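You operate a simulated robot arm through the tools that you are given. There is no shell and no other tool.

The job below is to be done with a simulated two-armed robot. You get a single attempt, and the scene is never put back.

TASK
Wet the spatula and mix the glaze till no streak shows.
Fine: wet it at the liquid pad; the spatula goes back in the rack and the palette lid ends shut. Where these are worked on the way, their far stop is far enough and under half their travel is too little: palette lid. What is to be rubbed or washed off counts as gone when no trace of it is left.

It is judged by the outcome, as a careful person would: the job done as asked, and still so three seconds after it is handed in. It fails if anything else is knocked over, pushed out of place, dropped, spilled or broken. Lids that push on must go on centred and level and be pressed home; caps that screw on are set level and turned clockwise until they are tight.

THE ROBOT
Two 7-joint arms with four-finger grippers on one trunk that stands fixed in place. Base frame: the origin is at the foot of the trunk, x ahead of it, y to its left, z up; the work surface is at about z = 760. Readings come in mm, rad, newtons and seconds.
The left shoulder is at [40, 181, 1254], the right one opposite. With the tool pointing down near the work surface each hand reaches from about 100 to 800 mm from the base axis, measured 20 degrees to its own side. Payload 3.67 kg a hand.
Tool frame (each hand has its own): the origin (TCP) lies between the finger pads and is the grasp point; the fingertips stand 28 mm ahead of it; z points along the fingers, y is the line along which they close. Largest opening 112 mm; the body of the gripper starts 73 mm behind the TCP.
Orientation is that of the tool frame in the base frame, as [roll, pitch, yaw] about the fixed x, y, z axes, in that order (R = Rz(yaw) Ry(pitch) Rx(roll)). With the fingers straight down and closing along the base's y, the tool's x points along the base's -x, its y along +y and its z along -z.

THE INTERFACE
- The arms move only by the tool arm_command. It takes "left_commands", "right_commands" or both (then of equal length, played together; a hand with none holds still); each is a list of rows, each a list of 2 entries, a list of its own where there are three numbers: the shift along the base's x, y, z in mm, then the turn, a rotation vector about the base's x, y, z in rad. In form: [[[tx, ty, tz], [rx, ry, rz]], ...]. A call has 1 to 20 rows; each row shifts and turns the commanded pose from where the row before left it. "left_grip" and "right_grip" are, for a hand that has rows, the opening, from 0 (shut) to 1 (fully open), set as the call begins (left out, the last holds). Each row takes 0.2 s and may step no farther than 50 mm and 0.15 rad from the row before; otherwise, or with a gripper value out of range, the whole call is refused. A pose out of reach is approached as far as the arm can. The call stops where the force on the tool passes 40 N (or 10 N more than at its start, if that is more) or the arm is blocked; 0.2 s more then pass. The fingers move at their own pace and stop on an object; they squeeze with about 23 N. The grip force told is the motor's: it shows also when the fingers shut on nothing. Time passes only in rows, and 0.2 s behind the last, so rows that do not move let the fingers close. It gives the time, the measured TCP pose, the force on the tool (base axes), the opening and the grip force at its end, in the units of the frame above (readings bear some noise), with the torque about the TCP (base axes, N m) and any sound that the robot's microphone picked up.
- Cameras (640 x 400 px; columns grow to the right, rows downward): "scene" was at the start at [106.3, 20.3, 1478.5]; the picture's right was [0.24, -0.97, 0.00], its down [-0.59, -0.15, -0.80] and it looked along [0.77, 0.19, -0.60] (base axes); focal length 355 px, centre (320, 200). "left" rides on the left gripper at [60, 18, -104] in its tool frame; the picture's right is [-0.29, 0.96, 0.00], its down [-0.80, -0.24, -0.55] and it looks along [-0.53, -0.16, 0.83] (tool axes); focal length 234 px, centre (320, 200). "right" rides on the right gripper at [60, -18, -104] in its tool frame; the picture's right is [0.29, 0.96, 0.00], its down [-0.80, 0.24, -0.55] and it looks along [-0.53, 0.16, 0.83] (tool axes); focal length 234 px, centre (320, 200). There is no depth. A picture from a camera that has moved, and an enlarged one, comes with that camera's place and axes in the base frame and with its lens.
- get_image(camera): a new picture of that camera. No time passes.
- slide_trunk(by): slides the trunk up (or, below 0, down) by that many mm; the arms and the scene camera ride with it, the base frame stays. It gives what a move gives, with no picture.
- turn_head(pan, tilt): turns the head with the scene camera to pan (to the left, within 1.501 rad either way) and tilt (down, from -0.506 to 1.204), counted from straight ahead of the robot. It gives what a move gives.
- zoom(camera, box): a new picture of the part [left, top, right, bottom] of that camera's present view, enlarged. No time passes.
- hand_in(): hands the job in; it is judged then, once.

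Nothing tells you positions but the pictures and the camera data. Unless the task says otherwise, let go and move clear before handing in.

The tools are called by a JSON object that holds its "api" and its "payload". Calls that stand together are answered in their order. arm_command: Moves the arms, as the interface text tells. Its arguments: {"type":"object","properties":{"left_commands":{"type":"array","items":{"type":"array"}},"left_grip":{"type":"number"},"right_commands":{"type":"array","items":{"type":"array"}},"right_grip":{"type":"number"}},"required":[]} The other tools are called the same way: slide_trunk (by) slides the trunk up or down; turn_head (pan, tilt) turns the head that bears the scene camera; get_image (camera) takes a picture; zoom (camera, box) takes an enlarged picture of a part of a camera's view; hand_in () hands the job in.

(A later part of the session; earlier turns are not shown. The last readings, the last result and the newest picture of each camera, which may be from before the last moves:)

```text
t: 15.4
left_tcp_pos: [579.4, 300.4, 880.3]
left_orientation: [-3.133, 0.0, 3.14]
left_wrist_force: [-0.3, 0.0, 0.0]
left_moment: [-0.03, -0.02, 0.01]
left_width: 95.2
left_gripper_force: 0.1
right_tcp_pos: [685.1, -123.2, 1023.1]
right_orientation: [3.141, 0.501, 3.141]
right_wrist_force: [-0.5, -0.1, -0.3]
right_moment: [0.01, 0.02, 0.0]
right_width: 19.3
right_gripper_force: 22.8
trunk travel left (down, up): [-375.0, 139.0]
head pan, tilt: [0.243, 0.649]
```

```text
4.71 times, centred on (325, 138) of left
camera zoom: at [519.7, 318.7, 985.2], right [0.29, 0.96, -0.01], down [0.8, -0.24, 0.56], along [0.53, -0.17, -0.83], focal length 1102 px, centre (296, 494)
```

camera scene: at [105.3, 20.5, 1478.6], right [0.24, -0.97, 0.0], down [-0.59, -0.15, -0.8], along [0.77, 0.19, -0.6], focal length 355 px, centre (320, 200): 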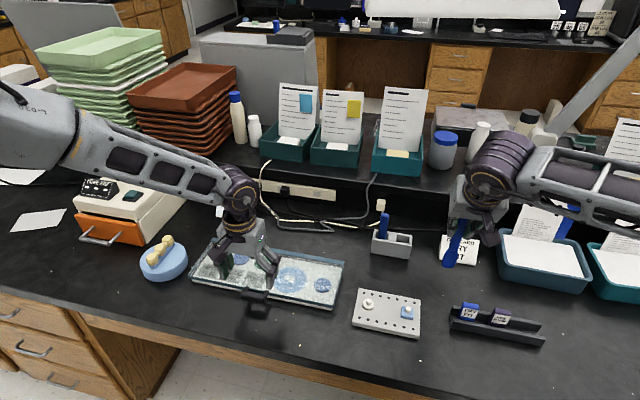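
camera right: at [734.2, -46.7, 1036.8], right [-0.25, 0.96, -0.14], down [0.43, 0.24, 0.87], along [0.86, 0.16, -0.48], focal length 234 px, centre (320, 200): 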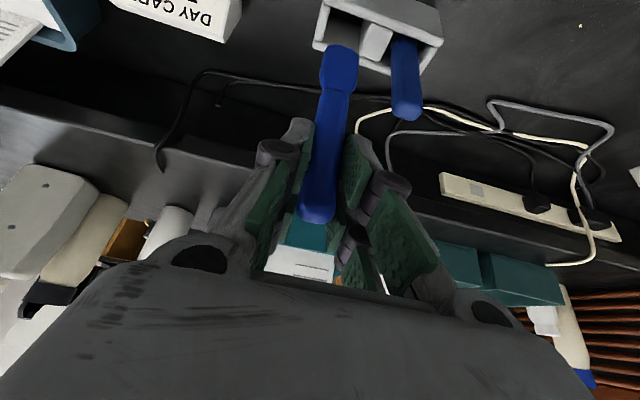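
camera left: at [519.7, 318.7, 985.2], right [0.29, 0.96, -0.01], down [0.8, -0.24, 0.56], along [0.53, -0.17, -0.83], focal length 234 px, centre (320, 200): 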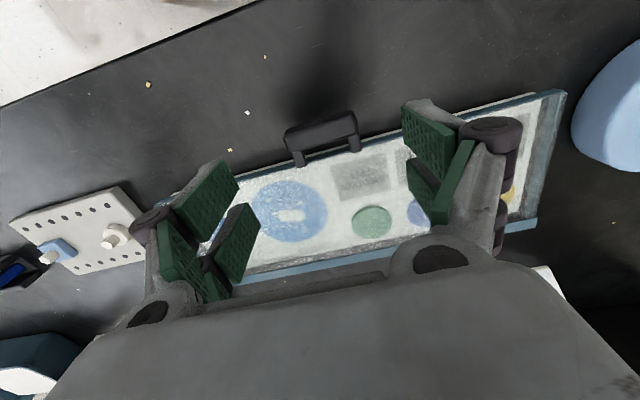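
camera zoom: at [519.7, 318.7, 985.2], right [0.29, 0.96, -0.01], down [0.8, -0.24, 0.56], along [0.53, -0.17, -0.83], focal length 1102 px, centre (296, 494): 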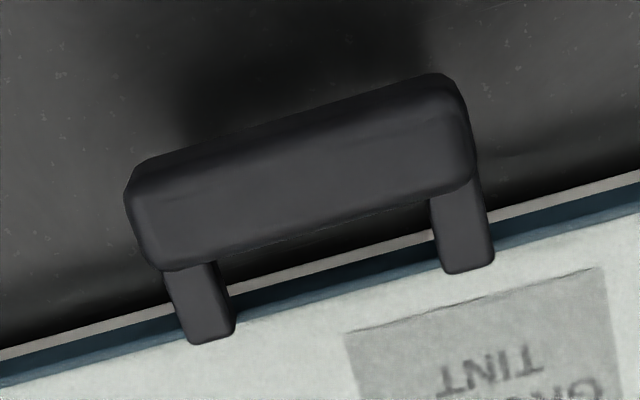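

The bar centre works out at about (578, 300, 794), so the hand is aligned. Descend until the fingertips reach about 10 mm below bar centre, then close on its ends.

{"api": "arm_command", "payload": {"left_commands": [[[-1, 0, -23], [0, 0, 0]], [[-0.5, 0, -23], [0, 0, 0]], [[0, 0, -23], [0, 0, 0]], [[0, 0, 0], [0, 0, 0]]]}}

{"api": "zoom", "payload": {"camera": "left", "box": [200, 80, 460, 240]}}

{"api": "zoom", "payload": {"camera": "scene", "box": [190, 220, 340, 320]}}

```text
t: 16.4
left_tcp_pos: [565.8, 304.8, 829.5]
left_orientation: [-3.135, 0.001, -3.141]
left_wrist_force: [0.0, -0.1, -0.4]
left_moment: [-0.01, 0.01, -0.04]
left_width: 95.1
left_gripper_force: 0.0
left hand out of reach, approached as far as the arm can: row 2, 3
right_tcp_pos: [685.7, -121.9, 1020.7]
right_orientation: [-3.141, 0.5, -3.141]
right_wrist_force: [-0.1, 0.1, -0.9]
right_moment: [0.03, 0.01, 0.01]
right_width: 19.1
right_gripper_force: 22.7
trunk travel left (down, up): [-375.0, 139.0]
head pan, tilt: [0.243, 0.649]
```

```text
2.46 times, centred on (330, 160) of left
camera zoom: at [505.5, 324.1, 933.5], right [0.29, 0.96, -0.01], down [0.8, -0.24, 0.56], along [0.53, -0.17, -0.83], focal length 576 px, centre (295, 298)
```

zoom: 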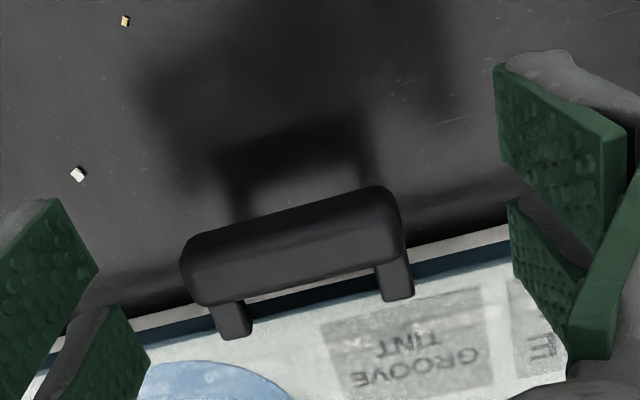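

```text
4.00 times, centred on (265, 270) of scene
camera zoom: at [106.9, 19.9, 1478.5], right [0.24, -0.97, 0.0], down [-0.59, -0.15, -0.8], along [0.77, 0.19, -0.61], focal length 1421 px, centre (540, -80)
```

zoom: 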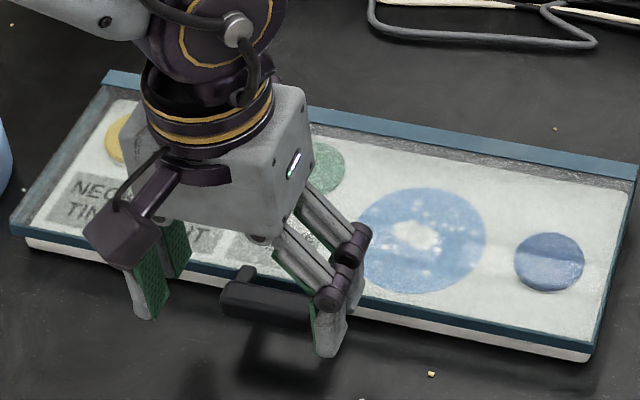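

The left hand ran out of reach before getting low enough, so I'll go back up to the reachable height and lower the whole trunk instead, which carries the hands straight down.

{"api": "arm_command", "payload": {"left_commands": [[[4, -1, 20], [0, 0, 0]], [[4, -1.5, 20], [0, 0, 0]], [[4, -1.8, 15], [-0.006, 0, 0]], [[0, 0, 0], [0, 0, 0]]]}}

```text
t: 17.4
left_tcp_pos: [577.1, 300.8, 886.5]
left_orientation: [-3.125, 0.002, 3.141]
left_wrist_force: [-0.2, 0.2, 0.0]
left_moment: [0.0, 0.0, -0.01]
left_width: 95.3
left_gripper_force: 0.1
right_tcp_pos: [686.1, -123.0, 1022.2]
right_orientation: [3.141, 0.499, 3.14]
right_wrist_force: [0.5, -0.9, 0.7]
right_moment: [0.0, -0.01, 0.03]
right_width: 19.3
right_gripper_force: 23.1
trunk travel left (down, up): [-375.0, 139.0]
head pan, tilt: [0.243, 0.649]
```

{"api": "arm_command", "payload": {"left_commands": [[[0.5, 0, 0], [0.016, 0, 0]], [[0, 0, 0], [0, 0, 0]]]}}

{"api": "slide_trunk", "payload": {"by": -60}}

{"api": "zoom", "payload": {"camera": "left", "box": [180, 60, 460, 235]}}

{"api": "get_image", "payload": {"camera": "scene"}}

```text
t: 18.0
left_tcp_pos: [577.4, 302.4, 884.3]
left_orientation: [3.138, 0.002, -3.141]
left_wrist_force: [0.5, 0.2, -0.2]
left_moment: [-0.03, -0.01, 0.01]
left_width: 95.5
left_gripper_force: 0.1
right_tcp_pos: [686.0, -122.1, 1021.2]
right_orientation: [3.14, 0.499, 3.141]
right_wrist_force: [0.8, -0.1, -1.0]
right_moment: [0.01, -0.01, -0.04]
right_width: 19.4
right_gripper_force: 22.6
trunk travel left (down, up): [-375.0, 139.0]
head pan, tilt: [0.243, 0.649]
```

```text
t: 19.0
left_tcp_pos: [578.3, 302.4, 825.1]
left_orientation: [3.137, 0.001, -3.141]
left_wrist_force: [0.4, 0.2, -0.1]
left_moment: [0.0, -0.01, -0.03]
left_width: 94.9
left_gripper_force: 0.1
right_tcp_pos: [687.0, -122.7, 961.6]
right_orientation: [-3.141, 0.5, 3.141]
right_wrist_force: [0.6, 0.0, -1.1]
right_moment: [-0.01, 0.02, 0.02]
right_width: 19.3
right_gripper_force: 22.8
trunk travel left (down, up): [-315.0, 199.0]
head pan, tilt: [0.243, 0.649]
```

```text
2.29 times, centred on (320, 148) of left
camera zoom: at [518.0, 319.4, 929.3], right [0.29, 0.96, 0.0], down [0.8, -0.24, 0.56], along [0.53, -0.16, -0.83], focal length 535 px, centre (320, 320)
```

zoom: 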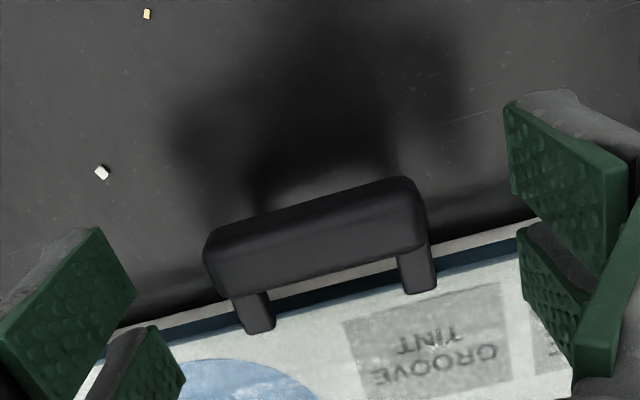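

```text
taken
camera scene: at [106.2, 20.2, 1418.7], right [0.24, -0.97, 0.0], down [-0.59, -0.15, -0.8], along [0.77, 0.19, -0.6], focal length 355 px, centre (320, 200)
```

scene: 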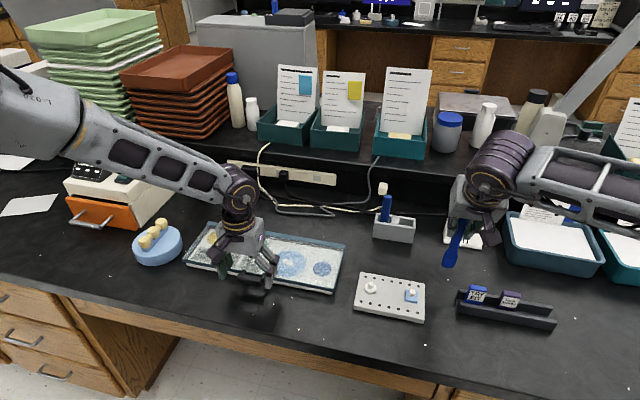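

{"api": "slide_trunk", "payload": {"by": -14}}

{"api": "arm_command", "payload": {"left_commands": [[[-1, -1.5, 0], [0, 0, 0]], [[0, 0, 0], [0, 0, 0]]]}}

{"api": "zoom", "payload": {"camera": "scene", "box": [190, 210, 340, 310]}}

{"api": "zoom", "payload": {"camera": "left", "box": [180, 60, 460, 235]}}

```text
t: 19.6
left_tcp_pos: [577.3, 302.0, 810.6]
left_orientation: [3.137, 0.002, 3.141]
left_wrist_force: [0.5, 0.2, 0.2]
left_moment: [0.01, -0.03, -0.04]
left_width: 95.1
left_gripper_force: 0.0
right_tcp_pos: [686.1, -123.0, 948.7]
right_orientation: [-3.141, 0.5, 3.141]
right_wrist_force: [-1.0, 0.5, 0.6]
right_moment: [0.03, -0.03, -0.04]
right_width: 19.3
right_gripper_force: 22.6
trunk travel left (down, up): [-301.0, 213.0]
head pan, tilt: [0.243, 0.649]
```

```text
t: 20.2
left_tcp_pos: [578.7, 300.0, 810.4]
left_orientation: [3.137, 0.001, 3.141]
left_wrist_force: [0.6, -0.4, 0.4]
left_moment: [-0.02, 0.0, -0.02]
left_width: 95.3
left_gripper_force: 0.2
right_tcp_pos: [686.7, -122.3, 948.5]
right_orientation: [3.141, 0.498, -3.141]
right_wrist_force: [-0.2, 0.1, 0.4]
right_moment: [0.0, 0.03, 0.03]
right_width: 19.0
right_gripper_force: 22.8
trunk travel left (down, up): [-301.0, 213.0]
head pan, tilt: [0.243, 0.649]
```

```text
4.00 times, centred on (265, 260) of scene
camera zoom: at [106.2, 20.2, 1404.9], right [0.24, -0.97, 0.0], down [-0.59, -0.15, -0.8], along [0.77, 0.19, -0.6], focal length 1421 px, centre (540, -40)
```

zoom: 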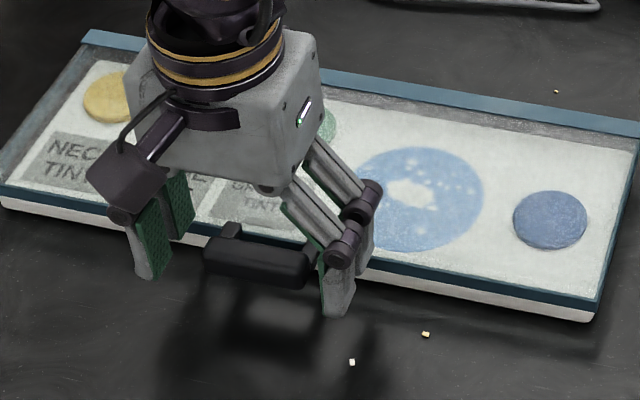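

```text
2.29 times, centred on (320, 148) of left
camera zoom: at [517.3, 317.8, 915.5], right [0.29, 0.96, 0.0], down [0.8, -0.24, 0.55], along [0.53, -0.16, -0.83], focal length 535 px, centre (320, 320)
```

zoom: 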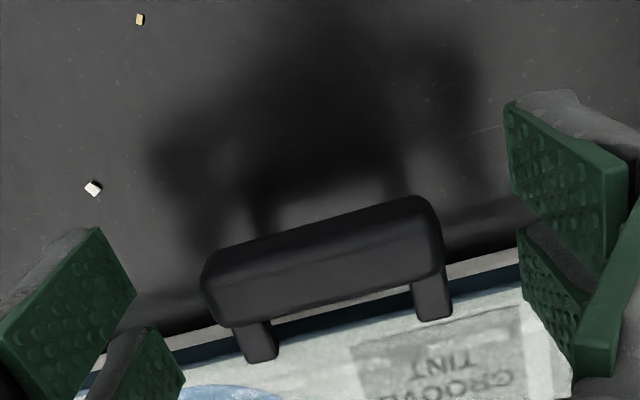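

The fingertips straddle the bar ends without contact. Close now.

{"api": "arm_command", "payload": {"left_commands": [[[0, 0, 0], [0, 0, 0]], [[0, 0, 0], [0, 0, 0]], [[0, 0, 0], [0, 0, 0]]], "left_grip": 0.3}}

{"api": "zoom", "payload": {"camera": "scene", "box": [190, 210, 340, 310]}}

{"api": "zoom", "payload": {"camera": "left", "box": [180, 60, 460, 235]}}

```text
t: 20.9
left_tcp_pos: [578.6, 299.1, 817.8]
left_orientation: [3.14, 0.011, -3.141]
left_wrist_force: [-12.2, 3.9, 24.3]
left_moment: [-0.22, 0.44, -0.08]
left_width: 59.9
left_gripper_force: 45.2
right_tcp_pos: [683.6, -120.8, 949.3]
right_orientation: [-3.141, 0.5, -3.141]
right_wrist_force: [-0.1, -0.6, -0.7]
right_moment: [-0.01, 0.01, -0.03]
right_width: 19.1
right_gripper_force: 22.9
trunk travel left (down, up): [-301.0, 213.0]
head pan, tilt: [0.243, 0.649]
stopped in row 3 (left hand): the force on the tool passed its limit at 43 N (the readings are from after the stop); the commanded pose is now the measured one
```

```text
4.00 times, centred on (265, 260) of scene
camera zoom: at [102.6, 20.5, 1405.2], right [0.24, -0.97, 0.0], down [-0.58, -0.15, -0.8], along [0.77, 0.19, -0.6], focal length 1421 px, centre (540, -40)
```

zoom: 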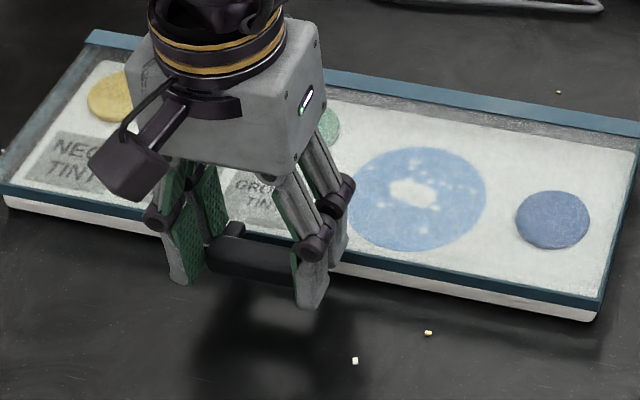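

```text
2.29 times, centred on (320, 148) of left
camera zoom: at [517.6, 318.1, 921.5], right [0.29, 0.96, 0.01], down [0.79, -0.24, 0.56], along [0.54, -0.16, -0.83], focal length 535 px, centre (320, 320)
```

zoom: 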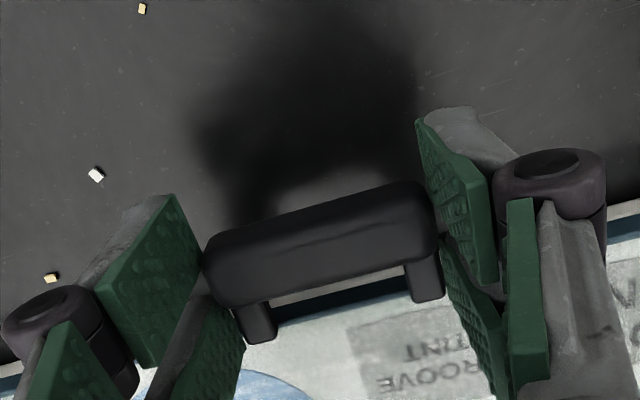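

Something pushed the hand up by 7 mm as the fingers closed, so before any further motion I'll look closely at how the fingertips sit on the bar.

{"api": "zoom", "payload": {"camera": "scene", "box": [220, 240, 290, 290]}}

{"api": "zoom", "payload": {"camera": "left", "box": [250, 120, 390, 210]}}

```text
8.00 times, centred on (255, 265) of scene
camera zoom: at [102.6, 20.5, 1405.2], right [0.24, -0.97, 0.0], down [-0.58, -0.15, -0.8], along [0.77, 0.19, -0.6], focal length 2842 px, centre (840, -320)
```

zoom: 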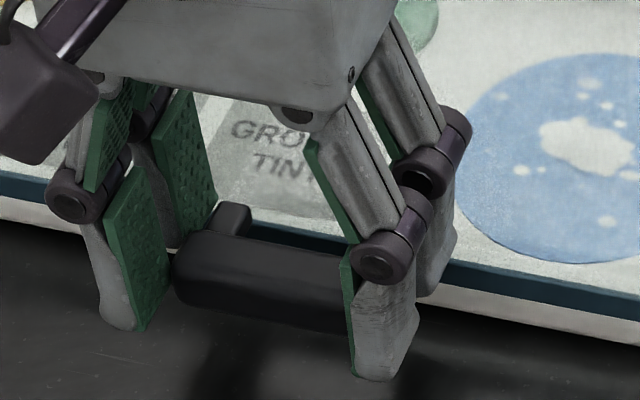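

```text
4.44 times, centred on (320, 165) of left
camera zoom: at [517.6, 318.1, 921.5], right [0.29, 0.96, 0.01], down [0.79, -0.24, 0.56], along [0.54, -0.16, -0.83], focal length 1041 px, centre (320, 356)
```

zoom: 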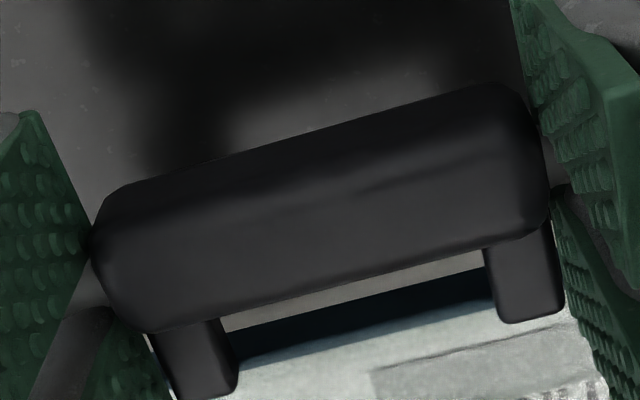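

The finger tips may be jamming against something beside the bar (a second prong of each finger sits further in over the lid's edge). I'll open the left hand a little and re-check forces.

{"api": "arm_command", "payload": {"left_commands": [[[0, 0, 0], [0, 0, 0]], [[0, 0, 0], [0, 0, 0]]], "left_grip": 0.7}}

{"api": "zoom", "payload": {"camera": "scene", "box": [220, 240, 290, 290]}}

{"api": "get_image", "payload": {"camera": "scene"}}

```text
t: 21.5
left_tcp_pos: [581.4, 300.5, 813.8]
left_orientation: [3.138, 0.01, 3.139]
left_wrist_force: [-1.2, 1.7, 2.3]
left_moment: [-0.09, 0.0, -0.06]
left_width: 78.9
left_gripper_force: 0.1
right_tcp_pos: [686.6, -122.0, 948.2]
right_orientation: [3.141, 0.499, 3.141]
right_wrist_force: [-0.4, -0.3, -0.5]
right_moment: [-0.01, 0.01, -0.02]
right_width: 19.2
right_gripper_force: 23.2
trunk travel left (down, up): [-301.0, 213.0]
head pan, tilt: [0.243, 0.649]
```

```text
8.00 times, centred on (255, 265) of scene
camera zoom: at [106.2, 20.2, 1404.8], right [0.24, -0.97, 0.0], down [-0.59, -0.15, -0.8], along [0.77, 0.19, -0.6], focal length 2842 px, centre (840, -320)
```

zoom: 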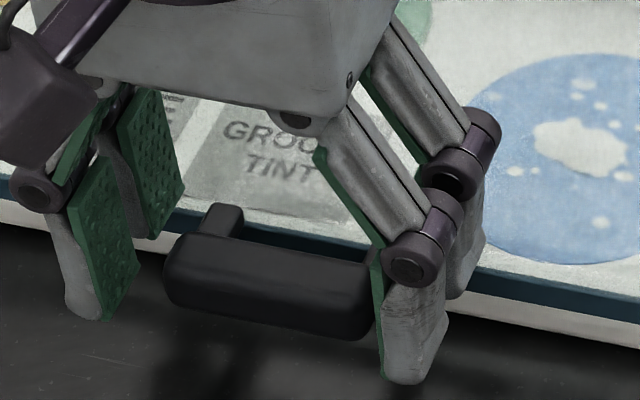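

```text
taken
camera scene: at [106.2, 20.2, 1404.8], right [0.24, -0.97, 0.0], down [-0.59, -0.15, -0.8], along [0.77, 0.19, -0.6], focal length 355 px, centre (320, 200)
```

scene: 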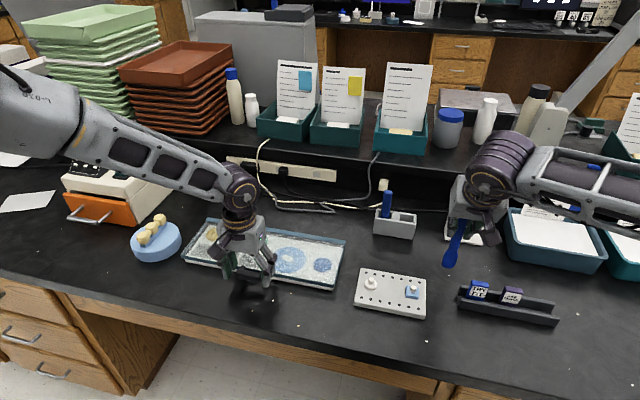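

The squeeze produced an upward and backward push, so I don't fully understand the finger shape yet. I'll back the hand straight up off the bar and study the gripper itself up close.

{"api": "arm_command", "payload": {"left_commands": [[[0, 0, 0], [0, 0, 0]], [[-3, 0, 20], [0, 0, 0]], [[0, 0, 40], [0, 0, 0]], [[-20, -10, 45], [0, 0, 0]], [[-20, -10, 45], [0, 0, 0]], [[-20, -10, 30], [0, 0, 0]], [[0, 0, 0], [0, 0, 0]]], "left_grip": 0.6}}

{"api": "get_image", "payload": {"camera": "scene"}}

{"api": "get_image", "payload": {"camera": "left"}}

```text
refused: row 4 steps farther than a row can; nothing moved
```

```text
taken
camera scene: at [106.2, 20.2, 1404.8], right [0.24, -0.97, 0.0], down [-0.59, -0.15, -0.8], along [0.77, 0.19, -0.6], focal length 355 px, centre (320, 200)
```

scene: 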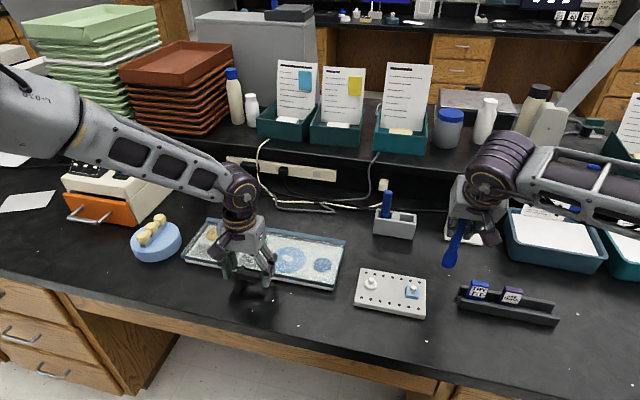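

```text
taken
camera left: at [520.1, 317.7, 918.4], right [0.29, 0.96, 0.01], down [0.79, -0.24, 0.56], along [0.54, -0.16, -0.83], focal length 234 px, centre (320, 200)
```

left: 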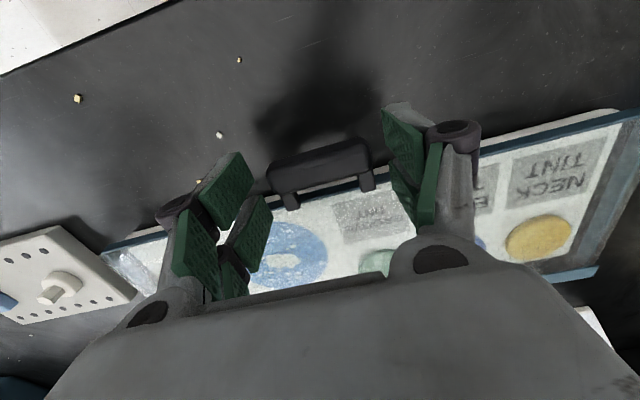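

Each finger has two side-by-side prongs, and the far ones sit almost against the lid's front edge (x≈602) — that explains the push. I'll open, shift the hand back to x≈568 so the prongs meet the bar ends but clear the lid edge, and try again.

{"api": "arm_command", "payload": {"left_commands": [[[0, 0, 0], [0, 0, 0]], [[-7, 0, 0], [0, 0.005, 0]], [[-6.5, 0, 0], [0, 0.005, 0]], [[0, 0, 0], [0, 0, 0]]], "left_grip": 0.8}}

{"api": "zoom", "payload": {"camera": "scene", "box": [220, 240, 290, 290]}}

{"api": "zoom", "payload": {"camera": "left", "box": [180, 60, 460, 235]}}

```text
t: 22.5
left_tcp_pos: [567.6, 299.3, 814.5]
left_orientation: [3.14, -0.001, 3.141]
left_wrist_force: [-0.2, -0.8, -0.3]
left_moment: [0.01, 0.0, -0.02]
left_width: 89.4
left_gripper_force: 0.0
right_tcp_pos: [687.0, -122.5, 948.8]
right_orientation: [-3.141, 0.5, -3.141]
right_wrist_force: [0.3, -0.3, -0.6]
right_moment: [-0.01, 0.01, 0.01]
right_width: 19.2
right_gripper_force: 22.9
trunk travel left (down, up): [-301.0, 213.0]
head pan, tilt: [0.243, 0.649]
```

```text
8.00 times, centred on (255, 265) of scene
camera zoom: at [106.4, 20.2, 1404.9], right [0.24, -0.97, 0.0], down [-0.59, -0.15, -0.8], along [0.77, 0.19, -0.6], focal length 2842 px, centre (840, -320)
```

zoom: 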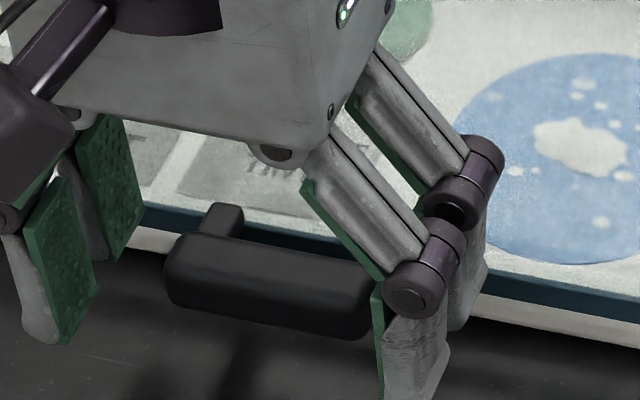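

```text
2.29 times, centred on (320, 148) of left
camera zoom: at [508.3, 317.8, 919.6], right [0.29, 0.96, 0.0], down [0.8, -0.24, 0.55], along [0.53, -0.16, -0.83], focal length 535 px, centre (320, 320)
```

zoom: 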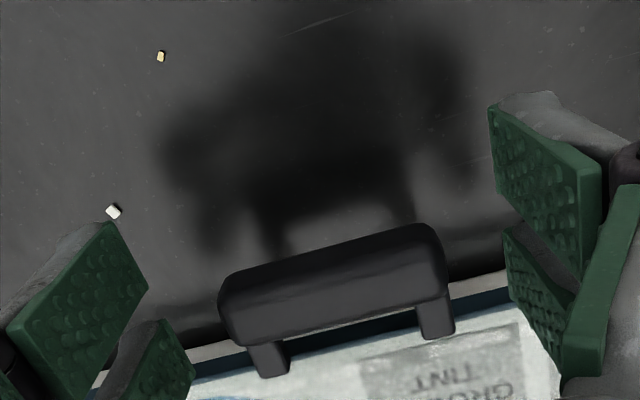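

{"api": "arm_command", "payload": {"left_commands": [[[0, 0.5, 0], [0, 0, 0]], [[0, 0, 0], [0, 0, 0]], [[0, 0, 0], [0, 0, 0]]], "left_grip": 0.4}}

{"api": "zoom", "payload": {"camera": "scene", "box": [220, 240, 290, 290]}}

{"api": "zoom", "payload": {"camera": "left", "box": [180, 60, 460, 235]}}

```text
t: 23.3
left_tcp_pos: [566.9, 300.1, 815.9]
left_orientation: [3.14, 0.0, -3.14]
left_wrist_force: [-1.5, -1.7, 0.7]
left_moment: [-0.5, -0.05, 0.09]
left_width: 59.9
left_gripper_force: 45.5
right_tcp_pos: [686.2, -122.1, 948.9]
right_orientation: [3.14, 0.5, -3.141]
right_wrist_force: [0.0, -0.8, 0.0]
right_moment: [0.01, 0.03, 0.01]
right_width: 19.1
right_gripper_force: 23.3
trunk travel left (down, up): [-301.0, 213.0]
head pan, tilt: [0.243, 0.649]
```

```text
8.00 times, centred on (255, 265) of scene
camera zoom: at [106.2, 20.0, 1404.9], right [0.24, -0.97, 0.0], down [-0.59, -0.15, -0.8], along [0.77, 0.19, -0.6], focal length 2842 px, centre (840, -320)
```

zoom: 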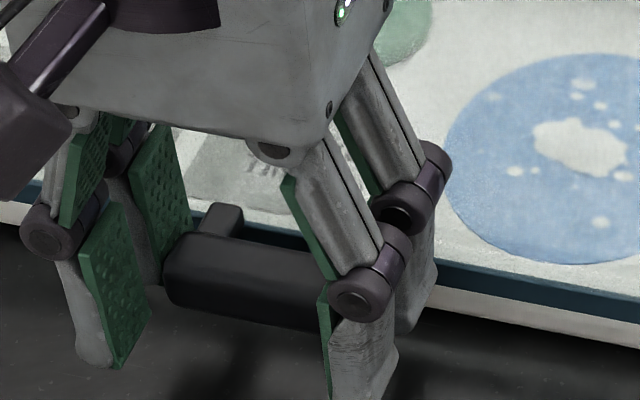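

```text
2.29 times, centred on (320, 148) of left
camera zoom: at [508.5, 318.2, 920.0], right [0.29, 0.96, 0.0], down [0.8, -0.24, 0.55], along [0.53, -0.16, -0.83], focal length 535 px, centre (320, 320)
```

zoom: 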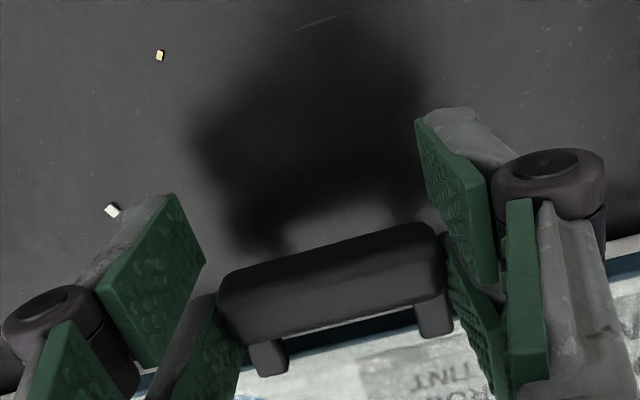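

Now it closed cleanly on the bar ends (59.9 mm) with almost no side force. I'll lift gently along the start of a hinge arc about the far edge and watch the forces.

{"api": "arm_command", "payload": {"left_commands": [[[0.5, 0, 7], [0, 0, 0]], [[1, 0, 7], [0, 0, 0]], [[1.2, 0, 7], [0, 0, 0]], [[1.5, 0, 7], [0, 0, 0]], [[0, 0, 0], [0, 0, 0]]]}}

{"api": "zoom", "payload": {"camera": "scene", "box": [170, 200, 350, 310]}}

```text
t: 24.5
left_tcp_pos: [570.7, 300.4, 844.2]
left_orientation: [3.138, -0.002, -3.141]
left_wrist_force: [-3.6, -2.8, -6.4]
left_moment: [0.12, 1.25, 0.2]
left_width: 59.8
left_gripper_force: 45.1
right_tcp_pos: [687.1, -122.1, 948.2]
right_orientation: [-3.14, 0.498, 3.142]
right_wrist_force: [0.2, 1.1, -0.7]
right_moment: [0.0, -0.01, 0.02]
right_width: 19.1
right_gripper_force: 22.7
trunk travel left (down, up): [-301.0, 213.0]
head pan, tilt: [0.243, 0.649]
```

```text
3.56 times, centred on (260, 255) of scene
camera zoom: at [106.7, 20.3, 1404.8], right [0.24, -0.97, 0.0], down [-0.59, -0.15, -0.8], along [0.77, 0.19, -0.61], focal length 1263 px, centre (533, 4)
```

zoom: 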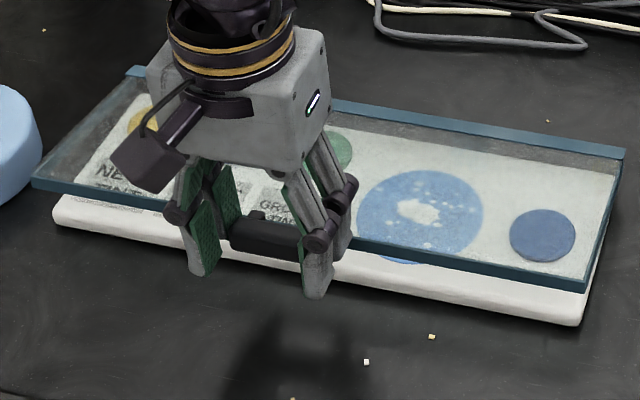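

The lid swings up about its far edge as expected. I'll continue along the arc to about 30°.

{"api": "arm_command", "payload": {"left_commands": [[[3.9, 0, 13.3], [0, 0, 0]], [[5, 0, 13.1], [0, 0, 0]], [[6.2, 0, 12.6], [0, 0, 0]], [[7.2, 0, 12], [0, 0, 0]], [[0, 0, 0], [0, 0, 0]]]}}

{"api": "zoom", "payload": {"camera": "scene", "box": [170, 180, 350, 310]}}

{"api": "get_image", "payload": {"camera": "left"}}

```text
t: 25.7
left_tcp_pos: [592.3, 299.1, 894.3]
left_orientation: [3.14, 0.0, 3.141]
left_wrist_force: [-8.0, -5.8, -4.4]
left_moment: [-0.13, 1.55, 0.09]
left_width: 59.8
left_gripper_force: 44.8
right_tcp_pos: [685.1, -123.0, 948.4]
right_orientation: [-3.141, 0.499, -3.141]
right_wrist_force: [0.2, 0.7, -0.6]
right_moment: [0.01, 0.03, 0.0]
right_width: 19.3
right_gripper_force: 23.1
trunk travel left (down, up): [-301.0, 213.0]
head pan, tilt: [0.243, 0.649]
```

```text
3.08 times, centred on (260, 245) of scene
camera zoom: at [106.1, 19.8, 1404.9], right [0.24, -0.97, 0.0], down [-0.59, -0.15, -0.8], along [0.77, 0.19, -0.6], focal length 1093 px, centre (505, 62)
```

zoom: 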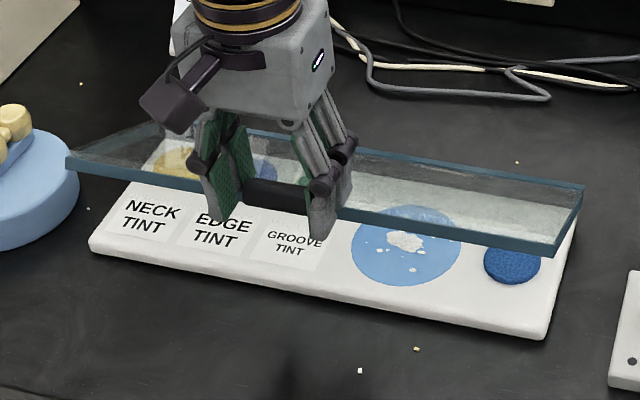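

```text
taken
camera left: at [533.4, 318.1, 999.4], right [0.29, 0.96, 0.0], down [0.8, -0.24, 0.55], along [0.53, -0.16, -0.83], focal length 234 px, centre (320, 200)
```

left: 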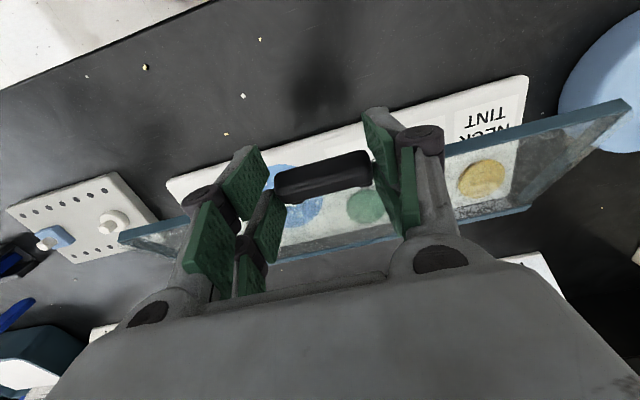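

Good, the palette below is now exposed. I continue along the arc to about 60°.

{"api": "arm_command", "payload": {"left_commands": [[[8.0, 0, 11.4], [0, 0, 0]], [[9.0, 0, 10.6], [0, 0, 0]], [[9.8, 0, 9.9], [0, 0, 0]], [[10.7, 0, 9], [0, 0, 0]], [[11.5, 0, 8], [0, 0, 0]], [[12, 0, 7], [0, 0, 0]], [[0, 0, 0], [0, 0, 0]]]}}

{"api": "get_image", "payload": {"camera": "scene"}}

```text
t: 27.3
left_tcp_pos: [655.6, 299.6, 951.7]
left_orientation: [3.14, 0.002, -3.141]
left_wrist_force: [-1.9, -5.5, 1.3]
left_moment: [0.06, 0.22, 0.25]
left_width: 60.0
left_gripper_force: 44.9
right_tcp_pos: [686.4, -122.7, 948.6]
right_orientation: [-3.14, 0.5, 3.14]
right_wrist_force: [1.2, 0.4, -1.0]
right_moment: [-0.02, 0.01, 0.03]
right_width: 19.0
right_gripper_force: 22.3
trunk travel left (down, up): [-301.0, 213.0]
head pan, tilt: [0.243, 0.649]
```

```text
taken
camera scene: at [106.1, 19.5, 1404.9], right [0.24, -0.97, 0.0], down [-0.59, -0.14, -0.8], along [0.77, 0.19, -0.6], focal length 355 px, centre (320, 200)
```

scene: 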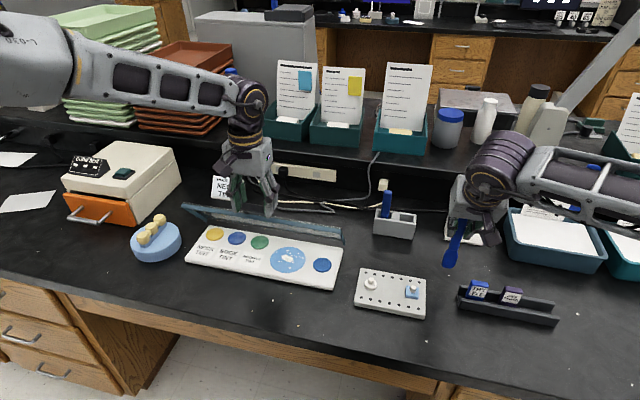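

{"api": "arm_command", "payload": {"left_commands": [[[12.9, 0, 5.2], [0, 0, 0]], [[13.2, 0, 4.0], [0, 0, 0]], [[13.6, 0, 3.0], [0, 0, 0]], [[13.9, 0, 1.9], [0, 0, 0]], [[14, 0, 0.7], [0, 0, 0]], [[0, 0, 0], [0, 0, 0]]]}}

{"api": "get_image", "payload": {"camera": "scene"}}

{"api": "get_image", "payload": {"camera": "left"}}

```text
t: 28.7
left_tcp_pos: [700.7, 299.0, 967.3]
left_orientation: [3.141, -0.002, 3.137]
left_wrist_force: [-2.7, -31.7, -12.5]
left_moment: [-0.36, 0.8, -0.01]
left_width: 59.6
left_gripper_force: 44.7
left hand out of reach, approached as far as the arm can: row 4, 5
right_tcp_pos: [687.2, -125.2, 947.2]
right_orientation: [3.137, 0.5, 3.14]
right_wrist_force: [0.4, -0.1, -0.5]
right_moment: [0.01, -0.02, 0.0]
right_width: 19.1
right_gripper_force: 22.4
trunk travel left (down, up): [-301.0, 213.0]
head pan, tilt: [0.243, 0.649]
```

```text
taken
camera scene: at [107.8, 15.8, 1404.7], right [0.24, -0.97, 0.0], down [-0.59, -0.14, -0.8], along [0.77, 0.19, -0.61], focal length 355 px, centre (320, 200)
```

scene: 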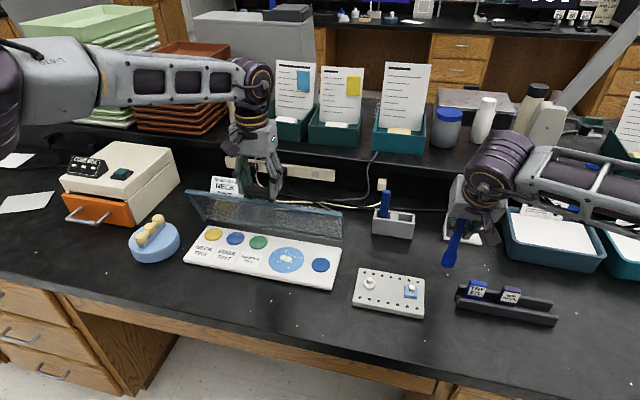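

```text
taken
camera left: at [641.2, 318.6, 1072.1], right [0.29, 0.96, 0.0], down [0.8, -0.24, 0.55], along [0.53, -0.16, -0.83], focal length 234 px, centre (320, 200)
```

left: 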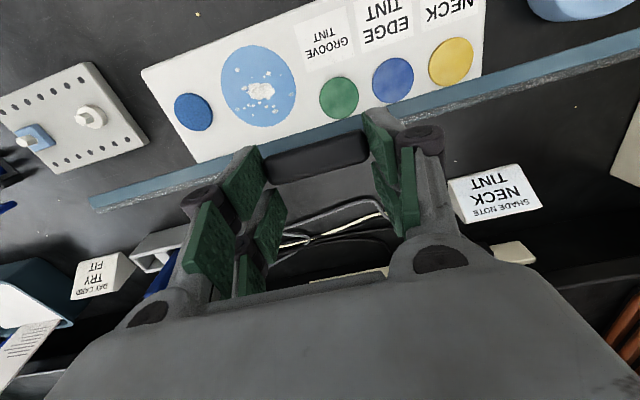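

The left arm met a reach limit near 77° and is straining sideways (about 32 N in y). I'll relieve that by tilting the hand forward a little and easing y back.

{"api": "arm_command", "payload": {"left_commands": [[[-1, -2, -0.6], [0, -0.05, 0]], [[-1, -2, -0.6], [0, -0.05, 0]], [[0, 0, 0], [0, 0, 0]]]}}

```text
t: 29.5
left_tcp_pos: [695.6, 299.3, 969.2]
left_orientation: [3.139, 0.101, -3.141]
left_wrist_force: [-8.6, -20.9, 0.5]
left_moment: [-0.64, 1.49, 0.03]
left_width: 60.1
left_gripper_force: 44.8
right_tcp_pos: [685.1, -123.6, 948.5]
right_orientation: [3.139, 0.501, 3.141]
right_wrist_force: [0.6, -0.6, -1.5]
right_moment: [-0.02, 0.0, 0.01]
right_width: 19.3
right_gripper_force: 22.7
trunk travel left (down, up): [-301.0, 213.0]
head pan, tilt: [0.243, 0.649]
```

{"api": "arm_command", "payload": {"left_commands": [[[0, -3.5, 0], [0, 0, 0]], [[0, -3.5, 0], [0, 0, 0]], [[0, 0, 0], [0, 0, 0]]]}}

```text
t: 30.3
left_tcp_pos: [697.0, 299.6, 968.2]
left_orientation: [3.135, 0.105, -3.139]
left_wrist_force: [-7.0, 22.3, 17.9]
left_moment: [1.13, 0.53, -0.3]
left_width: 59.7
left_gripper_force: 44.9
right_tcp_pos: [685.2, -122.0, 950.6]
right_orientation: [-3.14, 0.501, -3.14]
right_wrist_force: [0.0, 0.3, -1.2]
right_moment: [0.0, -0.02, -0.03]
right_width: 19.2
right_gripper_force: 22.6
trunk travel left (down, up): [-301.0, 213.0]
head pan, tilt: [0.243, 0.649]
```

{"api": "arm_command", "payload": {"left_commands": [[[0, 3.5, 2], [0, 0, 0]], [[0, 0, 0], [0, 0, 0]]]}}

```text
t: 30.9
left_tcp_pos: [698.5, 299.3, 968.6]
left_orientation: [3.139, 0.103, -3.141]
left_wrist_force: [-0.3, 18.0, 8.9]
left_moment: [0.94, -0.38, 0.47]
left_width: 59.6
left_gripper_force: 44.7
right_tcp_pos: [686.2, -120.3, 948.4]
right_orientation: [-3.138, 0.502, -3.14]
right_wrist_force: [0.0, 0.9, -0.8]
right_moment: [0.03, -0.01, -0.01]
right_width: 19.1
right_gripper_force: 23.1
trunk travel left (down, up): [-301.0, 213.0]
head pan, tilt: [0.243, 0.649]
```

{"api": "arm_command", "payload": {"left_commands": [[[0, 3, 1], [0, 0, 0]], [[0, 0, 0], [0, 0, 0]]]}}

```text
t: 31.5
left_tcp_pos: [697.9, 300.1, 968.7]
left_orientation: [-3.141, 0.098, 3.141]
left_wrist_force: [3.5, 8.5, 3.4]
left_moment: [-0.17, -0.8, 0.53]
left_width: 59.6
left_gripper_force: 45.7
right_tcp_pos: [686.5, -121.9, 947.9]
right_orientation: [-3.14, 0.5, 3.141]
right_wrist_force: [-0.4, -0.1, 0.2]
right_moment: [0.03, 0.01, 0.0]
right_width: 19.1
right_gripper_force: 22.6
trunk travel left (down, up): [-301.0, 213.0]
head pan, tilt: [0.243, 0.649]
```

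{"api": "arm_command", "payload": {"left_commands": [[[6, 0.5, 1], [0, -0.04, 0]], [[6, 0.5, 0.6], [0, -0.04, 0]], [[6, 0, 0.3], [0, -0.04, 0]], [[6, 0, 0], [0, -0.03, 0]], [[0, 0, 0], [0, 0, 0]]]}}

{"api": "get_image", "payload": {"camera": "scene"}}

```text
t: 32.7
left_tcp_pos: [720.0, 299.8, 974.4]
left_orientation: [3.14, 0.251, 3.14]
left_wrist_force: [-8.9, -3.7, 6.3]
left_moment: [-0.42, 1.4, 0.0]
left_width: 59.8
left_gripper_force: 45.3
right_tcp_pos: [685.5, -124.2, 947.9]
right_orientation: [3.141, 0.501, 3.141]
right_wrist_force: [0.4, 0.7, -1.1]
right_moment: [0.0, 0.04, 0.0]
right_width: 19.3
right_gripper_force: 22.7
trunk travel left (down, up): [-301.0, 213.0]
head pan, tilt: [0.243, 0.649]
```

```text
taken
camera scene: at [104.6, 19.3, 1405.0], right [0.24, -0.97, 0.0], down [-0.59, -0.14, -0.8], along [0.77, 0.19, -0.6], focal length 355 px, centre (320, 200)
```

scene: 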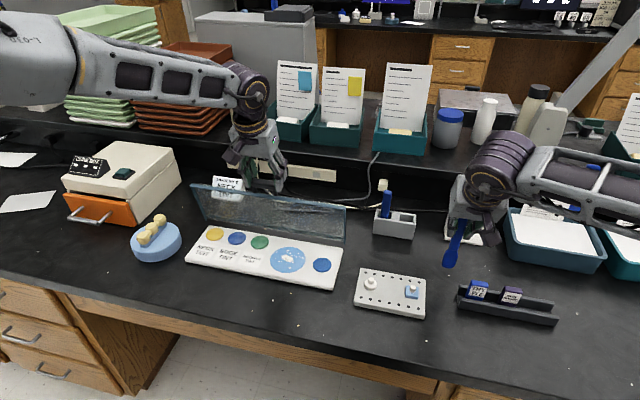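

{"api": "arm_command", "payload": {"left_commands": [[[9, 0, -0.5], [0, -0.03, 0]], [[9, 0, -1], [0, -0.03, 0]], [[9, 0, -1.5], [0, -0.03, 0]], [[9, 0, -2], [0, -0.03, 0]], [[0, 0, 0], [0, 0, 0]]]}}

{"api": "zoom", "payload": {"camera": "scene", "box": [170, 110, 350, 290]}}

```text
t: 33.9
left_tcp_pos: [758.8, 300.0, 969.6]
left_orientation: [3.138, 0.372, 3.14]
left_wrist_force: [-6.1, -8.8, 8.2]
left_moment: [-0.44, 1.06, -0.17]
left_width: 59.8
left_gripper_force: 44.6
right_tcp_pos: [685.5, -124.2, 949.3]
right_orientation: [3.14, 0.501, 3.141]
right_wrist_force: [0.0, -0.1, -0.4]
right_moment: [0.0, -0.03, 0.01]
right_width: 19.3
right_gripper_force: 23.2
trunk travel left (down, up): [-301.0, 213.0]
head pan, tilt: [0.243, 0.649]
```

```text
2.22 times, centred on (260, 200) of scene
camera zoom: at [104.8, 18.6, 1405.0], right [0.24, -0.97, 0.0], down [-0.59, -0.14, -0.8], along [0.77, 0.19, -0.6], focal length 790 px, centre (453, 200)
```

zoom: 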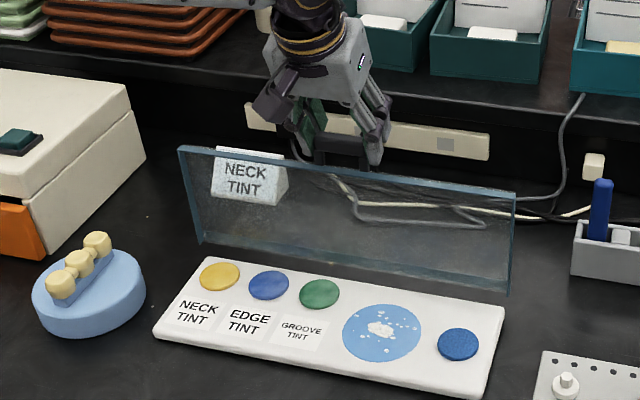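

The lid is past vertical (about 100°). I'll keep easing it back to find its stop.

{"api": "arm_command", "payload": {"left_commands": [[[8, 0, -3], [0, -0.04, 0]], [[8, 0, -3.5], [0, -0.04, 0]], [[8, 0, -4], [0, -0.04, 0]], [[0, 0, 0], [0, 0, 0]]]}}

{"api": "zoom", "payload": {"camera": "scene", "box": [170, 110, 350, 290]}}

```text
t: 34.9
left_tcp_pos: [780.7, 299.2, 958.7]
left_orientation: [3.138, 0.494, 3.139]
left_wrist_force: [-10.6, -10.4, 11.3]
left_moment: [-0.34, 0.63, 0.0]
left_width: 59.2
left_gripper_force: 44.7
right_tcp_pos: [683.7, -124.0, 949.3]
right_orientation: [3.14, 0.501, 3.141]
right_wrist_force: [-0.6, -0.1, -0.9]
right_moment: [0.0, -0.03, 0.02]
right_width: 19.3
right_gripper_force: 23.5
trunk travel left (down, up): [-301.0, 213.0]
head pan, tilt: [0.243, 0.649]
```

```text
2.22 times, centred on (260, 200) of scene
camera zoom: at [103.4, 18.2, 1405.2], right [0.24, -0.97, 0.0], down [-0.59, -0.14, -0.8], along [0.77, 0.19, -0.6], focal length 790 px, centre (453, 200)
```

zoom: 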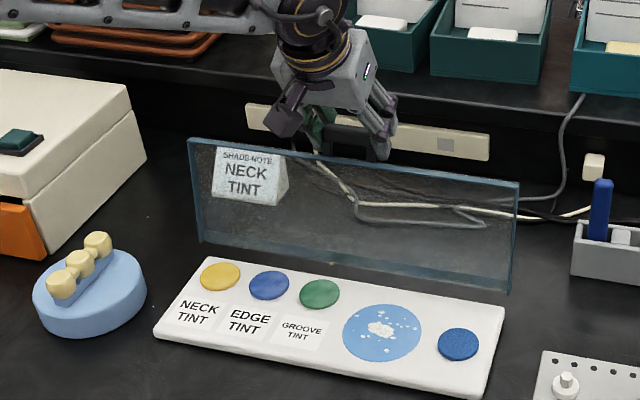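

{"api": "arm_command", "payload": {"left_commands": [[[4, 1, -1], [0, 0, 0]], [[0, 0, 0], [0, 0, 0]]]}}

```text
t: 35.5
left_tcp_pos: [780.7, 301.4, 958.0]
left_orientation: [3.139, 0.489, 3.139]
left_wrist_force: [-25.3, -15.4, 12.5]
left_moment: [-0.33, 0.47, -0.19]
left_width: 59.3
left_gripper_force: 44.9
right_tcp_pos: [683.3, -124.4, 950.6]
right_orientation: [3.14, 0.503, 3.14]
right_wrist_force: [0.0, -0.9, -0.2]
right_moment: [-0.01, 0.0, 0.01]
right_width: 19.2
right_gripper_force: 23.4
trunk travel left (down, up): [-301.0, 213.0]
head pan, tilt: [0.243, 0.649]
```

That's the far stop (no movement, force rises). I'll relax the pressure, then let go and see whether the lid stays.

{"api": "arm_command", "payload": {"left_commands": [[[-5, -3, -1.5], [0, 0, 0]], [[0, 0, 0], [0, 0, 0]]]}}

```text
t: 36.1
left_tcp_pos: [781.5, 300.2, 958.3]
left_orientation: [3.137, 0.498, 3.141]
left_wrist_force: [-1.3, -3.4, 19.1]
left_moment: [0.18, 0.24, -0.14]
left_width: 58.9
left_gripper_force: 44.9
right_tcp_pos: [684.2, -124.4, 949.3]
right_orientation: [3.141, 0.5, 3.141]
right_wrist_force: [-0.3, 0.2, -0.7]
right_moment: [0.0, -0.03, 0.0]
right_width: 19.2
right_gripper_force: 23.3
trunk travel left (down, up): [-301.0, 213.0]
head pan, tilt: [0.243, 0.649]
```

{"api": "arm_command", "payload": {"left_commands": [[[0, 0, 3.5], [0, 0, 0]], [[0, 0, 0], [0, 0, 0]]]}}

{"api": "arm_command", "payload": {"left_commands": [[[0, 0, 0], [0, 0, 0]], [[0, 0, 0], [0, 0, 0]]], "left_grip": 0.8}}

{"api": "zoom", "payload": {"camera": "scene", "box": [170, 110, 350, 290]}}

{"api": "get_image", "payload": {"camera": "left"}}

```text
t: 36.7
left_tcp_pos: [781.1, 299.9, 957.9]
left_orientation: [3.138, 0.492, 3.141]
left_wrist_force: [5.5, 0.6, 10.6]
left_moment: [0.12, -1.31, 0.1]
left_width: 59.3
left_gripper_force: 45.0
right_tcp_pos: [686.5, -123.9, 949.1]
right_orientation: [3.14, 0.499, 3.141]
right_wrist_force: [-1.0, -0.8, -0.7]
right_moment: [0.01, -0.02, 0.02]
right_width: 19.2
right_gripper_force: 23.3
trunk travel left (down, up): [-301.0, 213.0]
head pan, tilt: [0.243, 0.649]
```

```text
t: 37.3
left_tcp_pos: [781.4, 298.4, 955.5]
left_orientation: [3.137, 0.489, 3.14]
left_wrist_force: [-0.2, 0.1, 0.9]
left_moment: [0.0, 0.0, 0.02]
left_width: 89.8
left_gripper_force: 0.0
right_tcp_pos: [686.9, -121.9, 948.2]
right_orientation: [-3.141, 0.499, -3.141]
right_wrist_force: [0.1, -0.2, -0.2]
right_moment: [0.04, 0.02, -0.03]
right_width: 19.3
right_gripper_force: 22.7
trunk travel left (down, up): [-301.0, 213.0]
head pan, tilt: [0.243, 0.649]
```

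```text
2.22 times, centred on (260, 200) of scene
camera zoom: at [106.1, 20.1, 1404.9], right [0.24, -0.97, 0.0], down [-0.59, -0.15, -0.8], along [0.77, 0.19, -0.6], focal length 790 px, centre (453, 200)
```

zoom: 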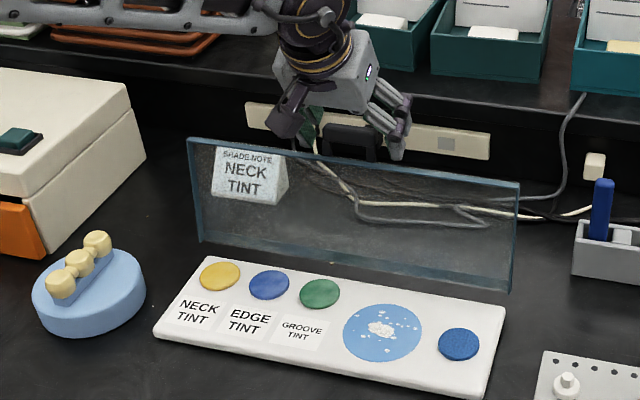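

```text
taken
camera left: at [679.1, 317.1, 1020.6], right [0.25, 0.96, 0.14], down [0.44, -0.24, 0.86], along [0.86, -0.16, -0.49], focal length 234 px, centre (320, 200)
```

left: 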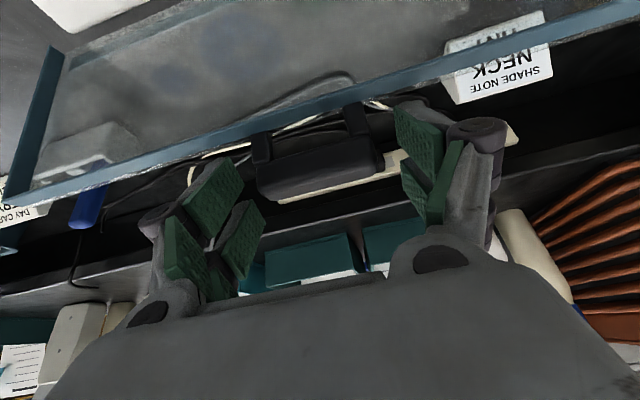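

The lid stays open by itself. I'll withdraw the left hand up and back to a parked place well clear.

{"api": "arm_command", "payload": {"left_commands": [[[-9, 0, 17], [0, 0, 0]], [[-9, 0, 17], [0, 0, 0]], [[-9, 0, 17], [0, 0, 0]], [[-15, 0, 20], [0, 0, 0]], [[-35, 10, 5], [0, 0.06, 0]], [[-35, 10, 0], [0, 0.06, 0]], [[-40, 15, 0], [0, 0.06, 0]], [[-40, 15, 0], [0, 0.06, 0]], [[-40, 20, 0], [0, 0.06, 0]], [[-40, 20, 0], [0, 0.06, 0]], [[-40, 20, 0], [0, 0.06, 0]], [[-40, 20, 0], [0, 0.06, 0]], [[0, 0, 0], [0, 0, 0]]]}}

{"api": "get_image", "payload": {"camera": "scene"}}

```text
t: 40.1
left_tcp_pos: [427.1, 428.7, 1033.3]
left_orientation: [3.137, 0.007, 3.139]
left_wrist_force: [1.0, 0.0, 0.1]
left_moment: [0.05, 0.03, -0.01]
left_width: 89.8
left_gripper_force: 0.1
right_tcp_pos: [684.9, -124.2, 948.3]
right_orientation: [3.141, 0.5, 3.141]
right_wrist_force: [0.1, -0.4, -0.5]
right_moment: [0.02, -0.01, 0.02]
right_width: 19.4
right_gripper_force: 22.9
trunk travel left (down, up): [-301.0, 213.0]
head pan, tilt: [0.243, 0.649]
```

```text
taken
camera scene: at [106.6, 18.8, 1404.9], right [0.24, -0.97, 0.0], down [-0.59, -0.14, -0.8], along [0.77, 0.19, -0.6], focal length 355 px, centre (320, 200)
```

scene: 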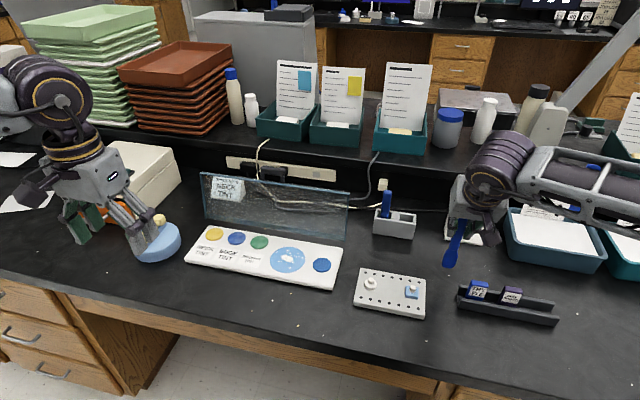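

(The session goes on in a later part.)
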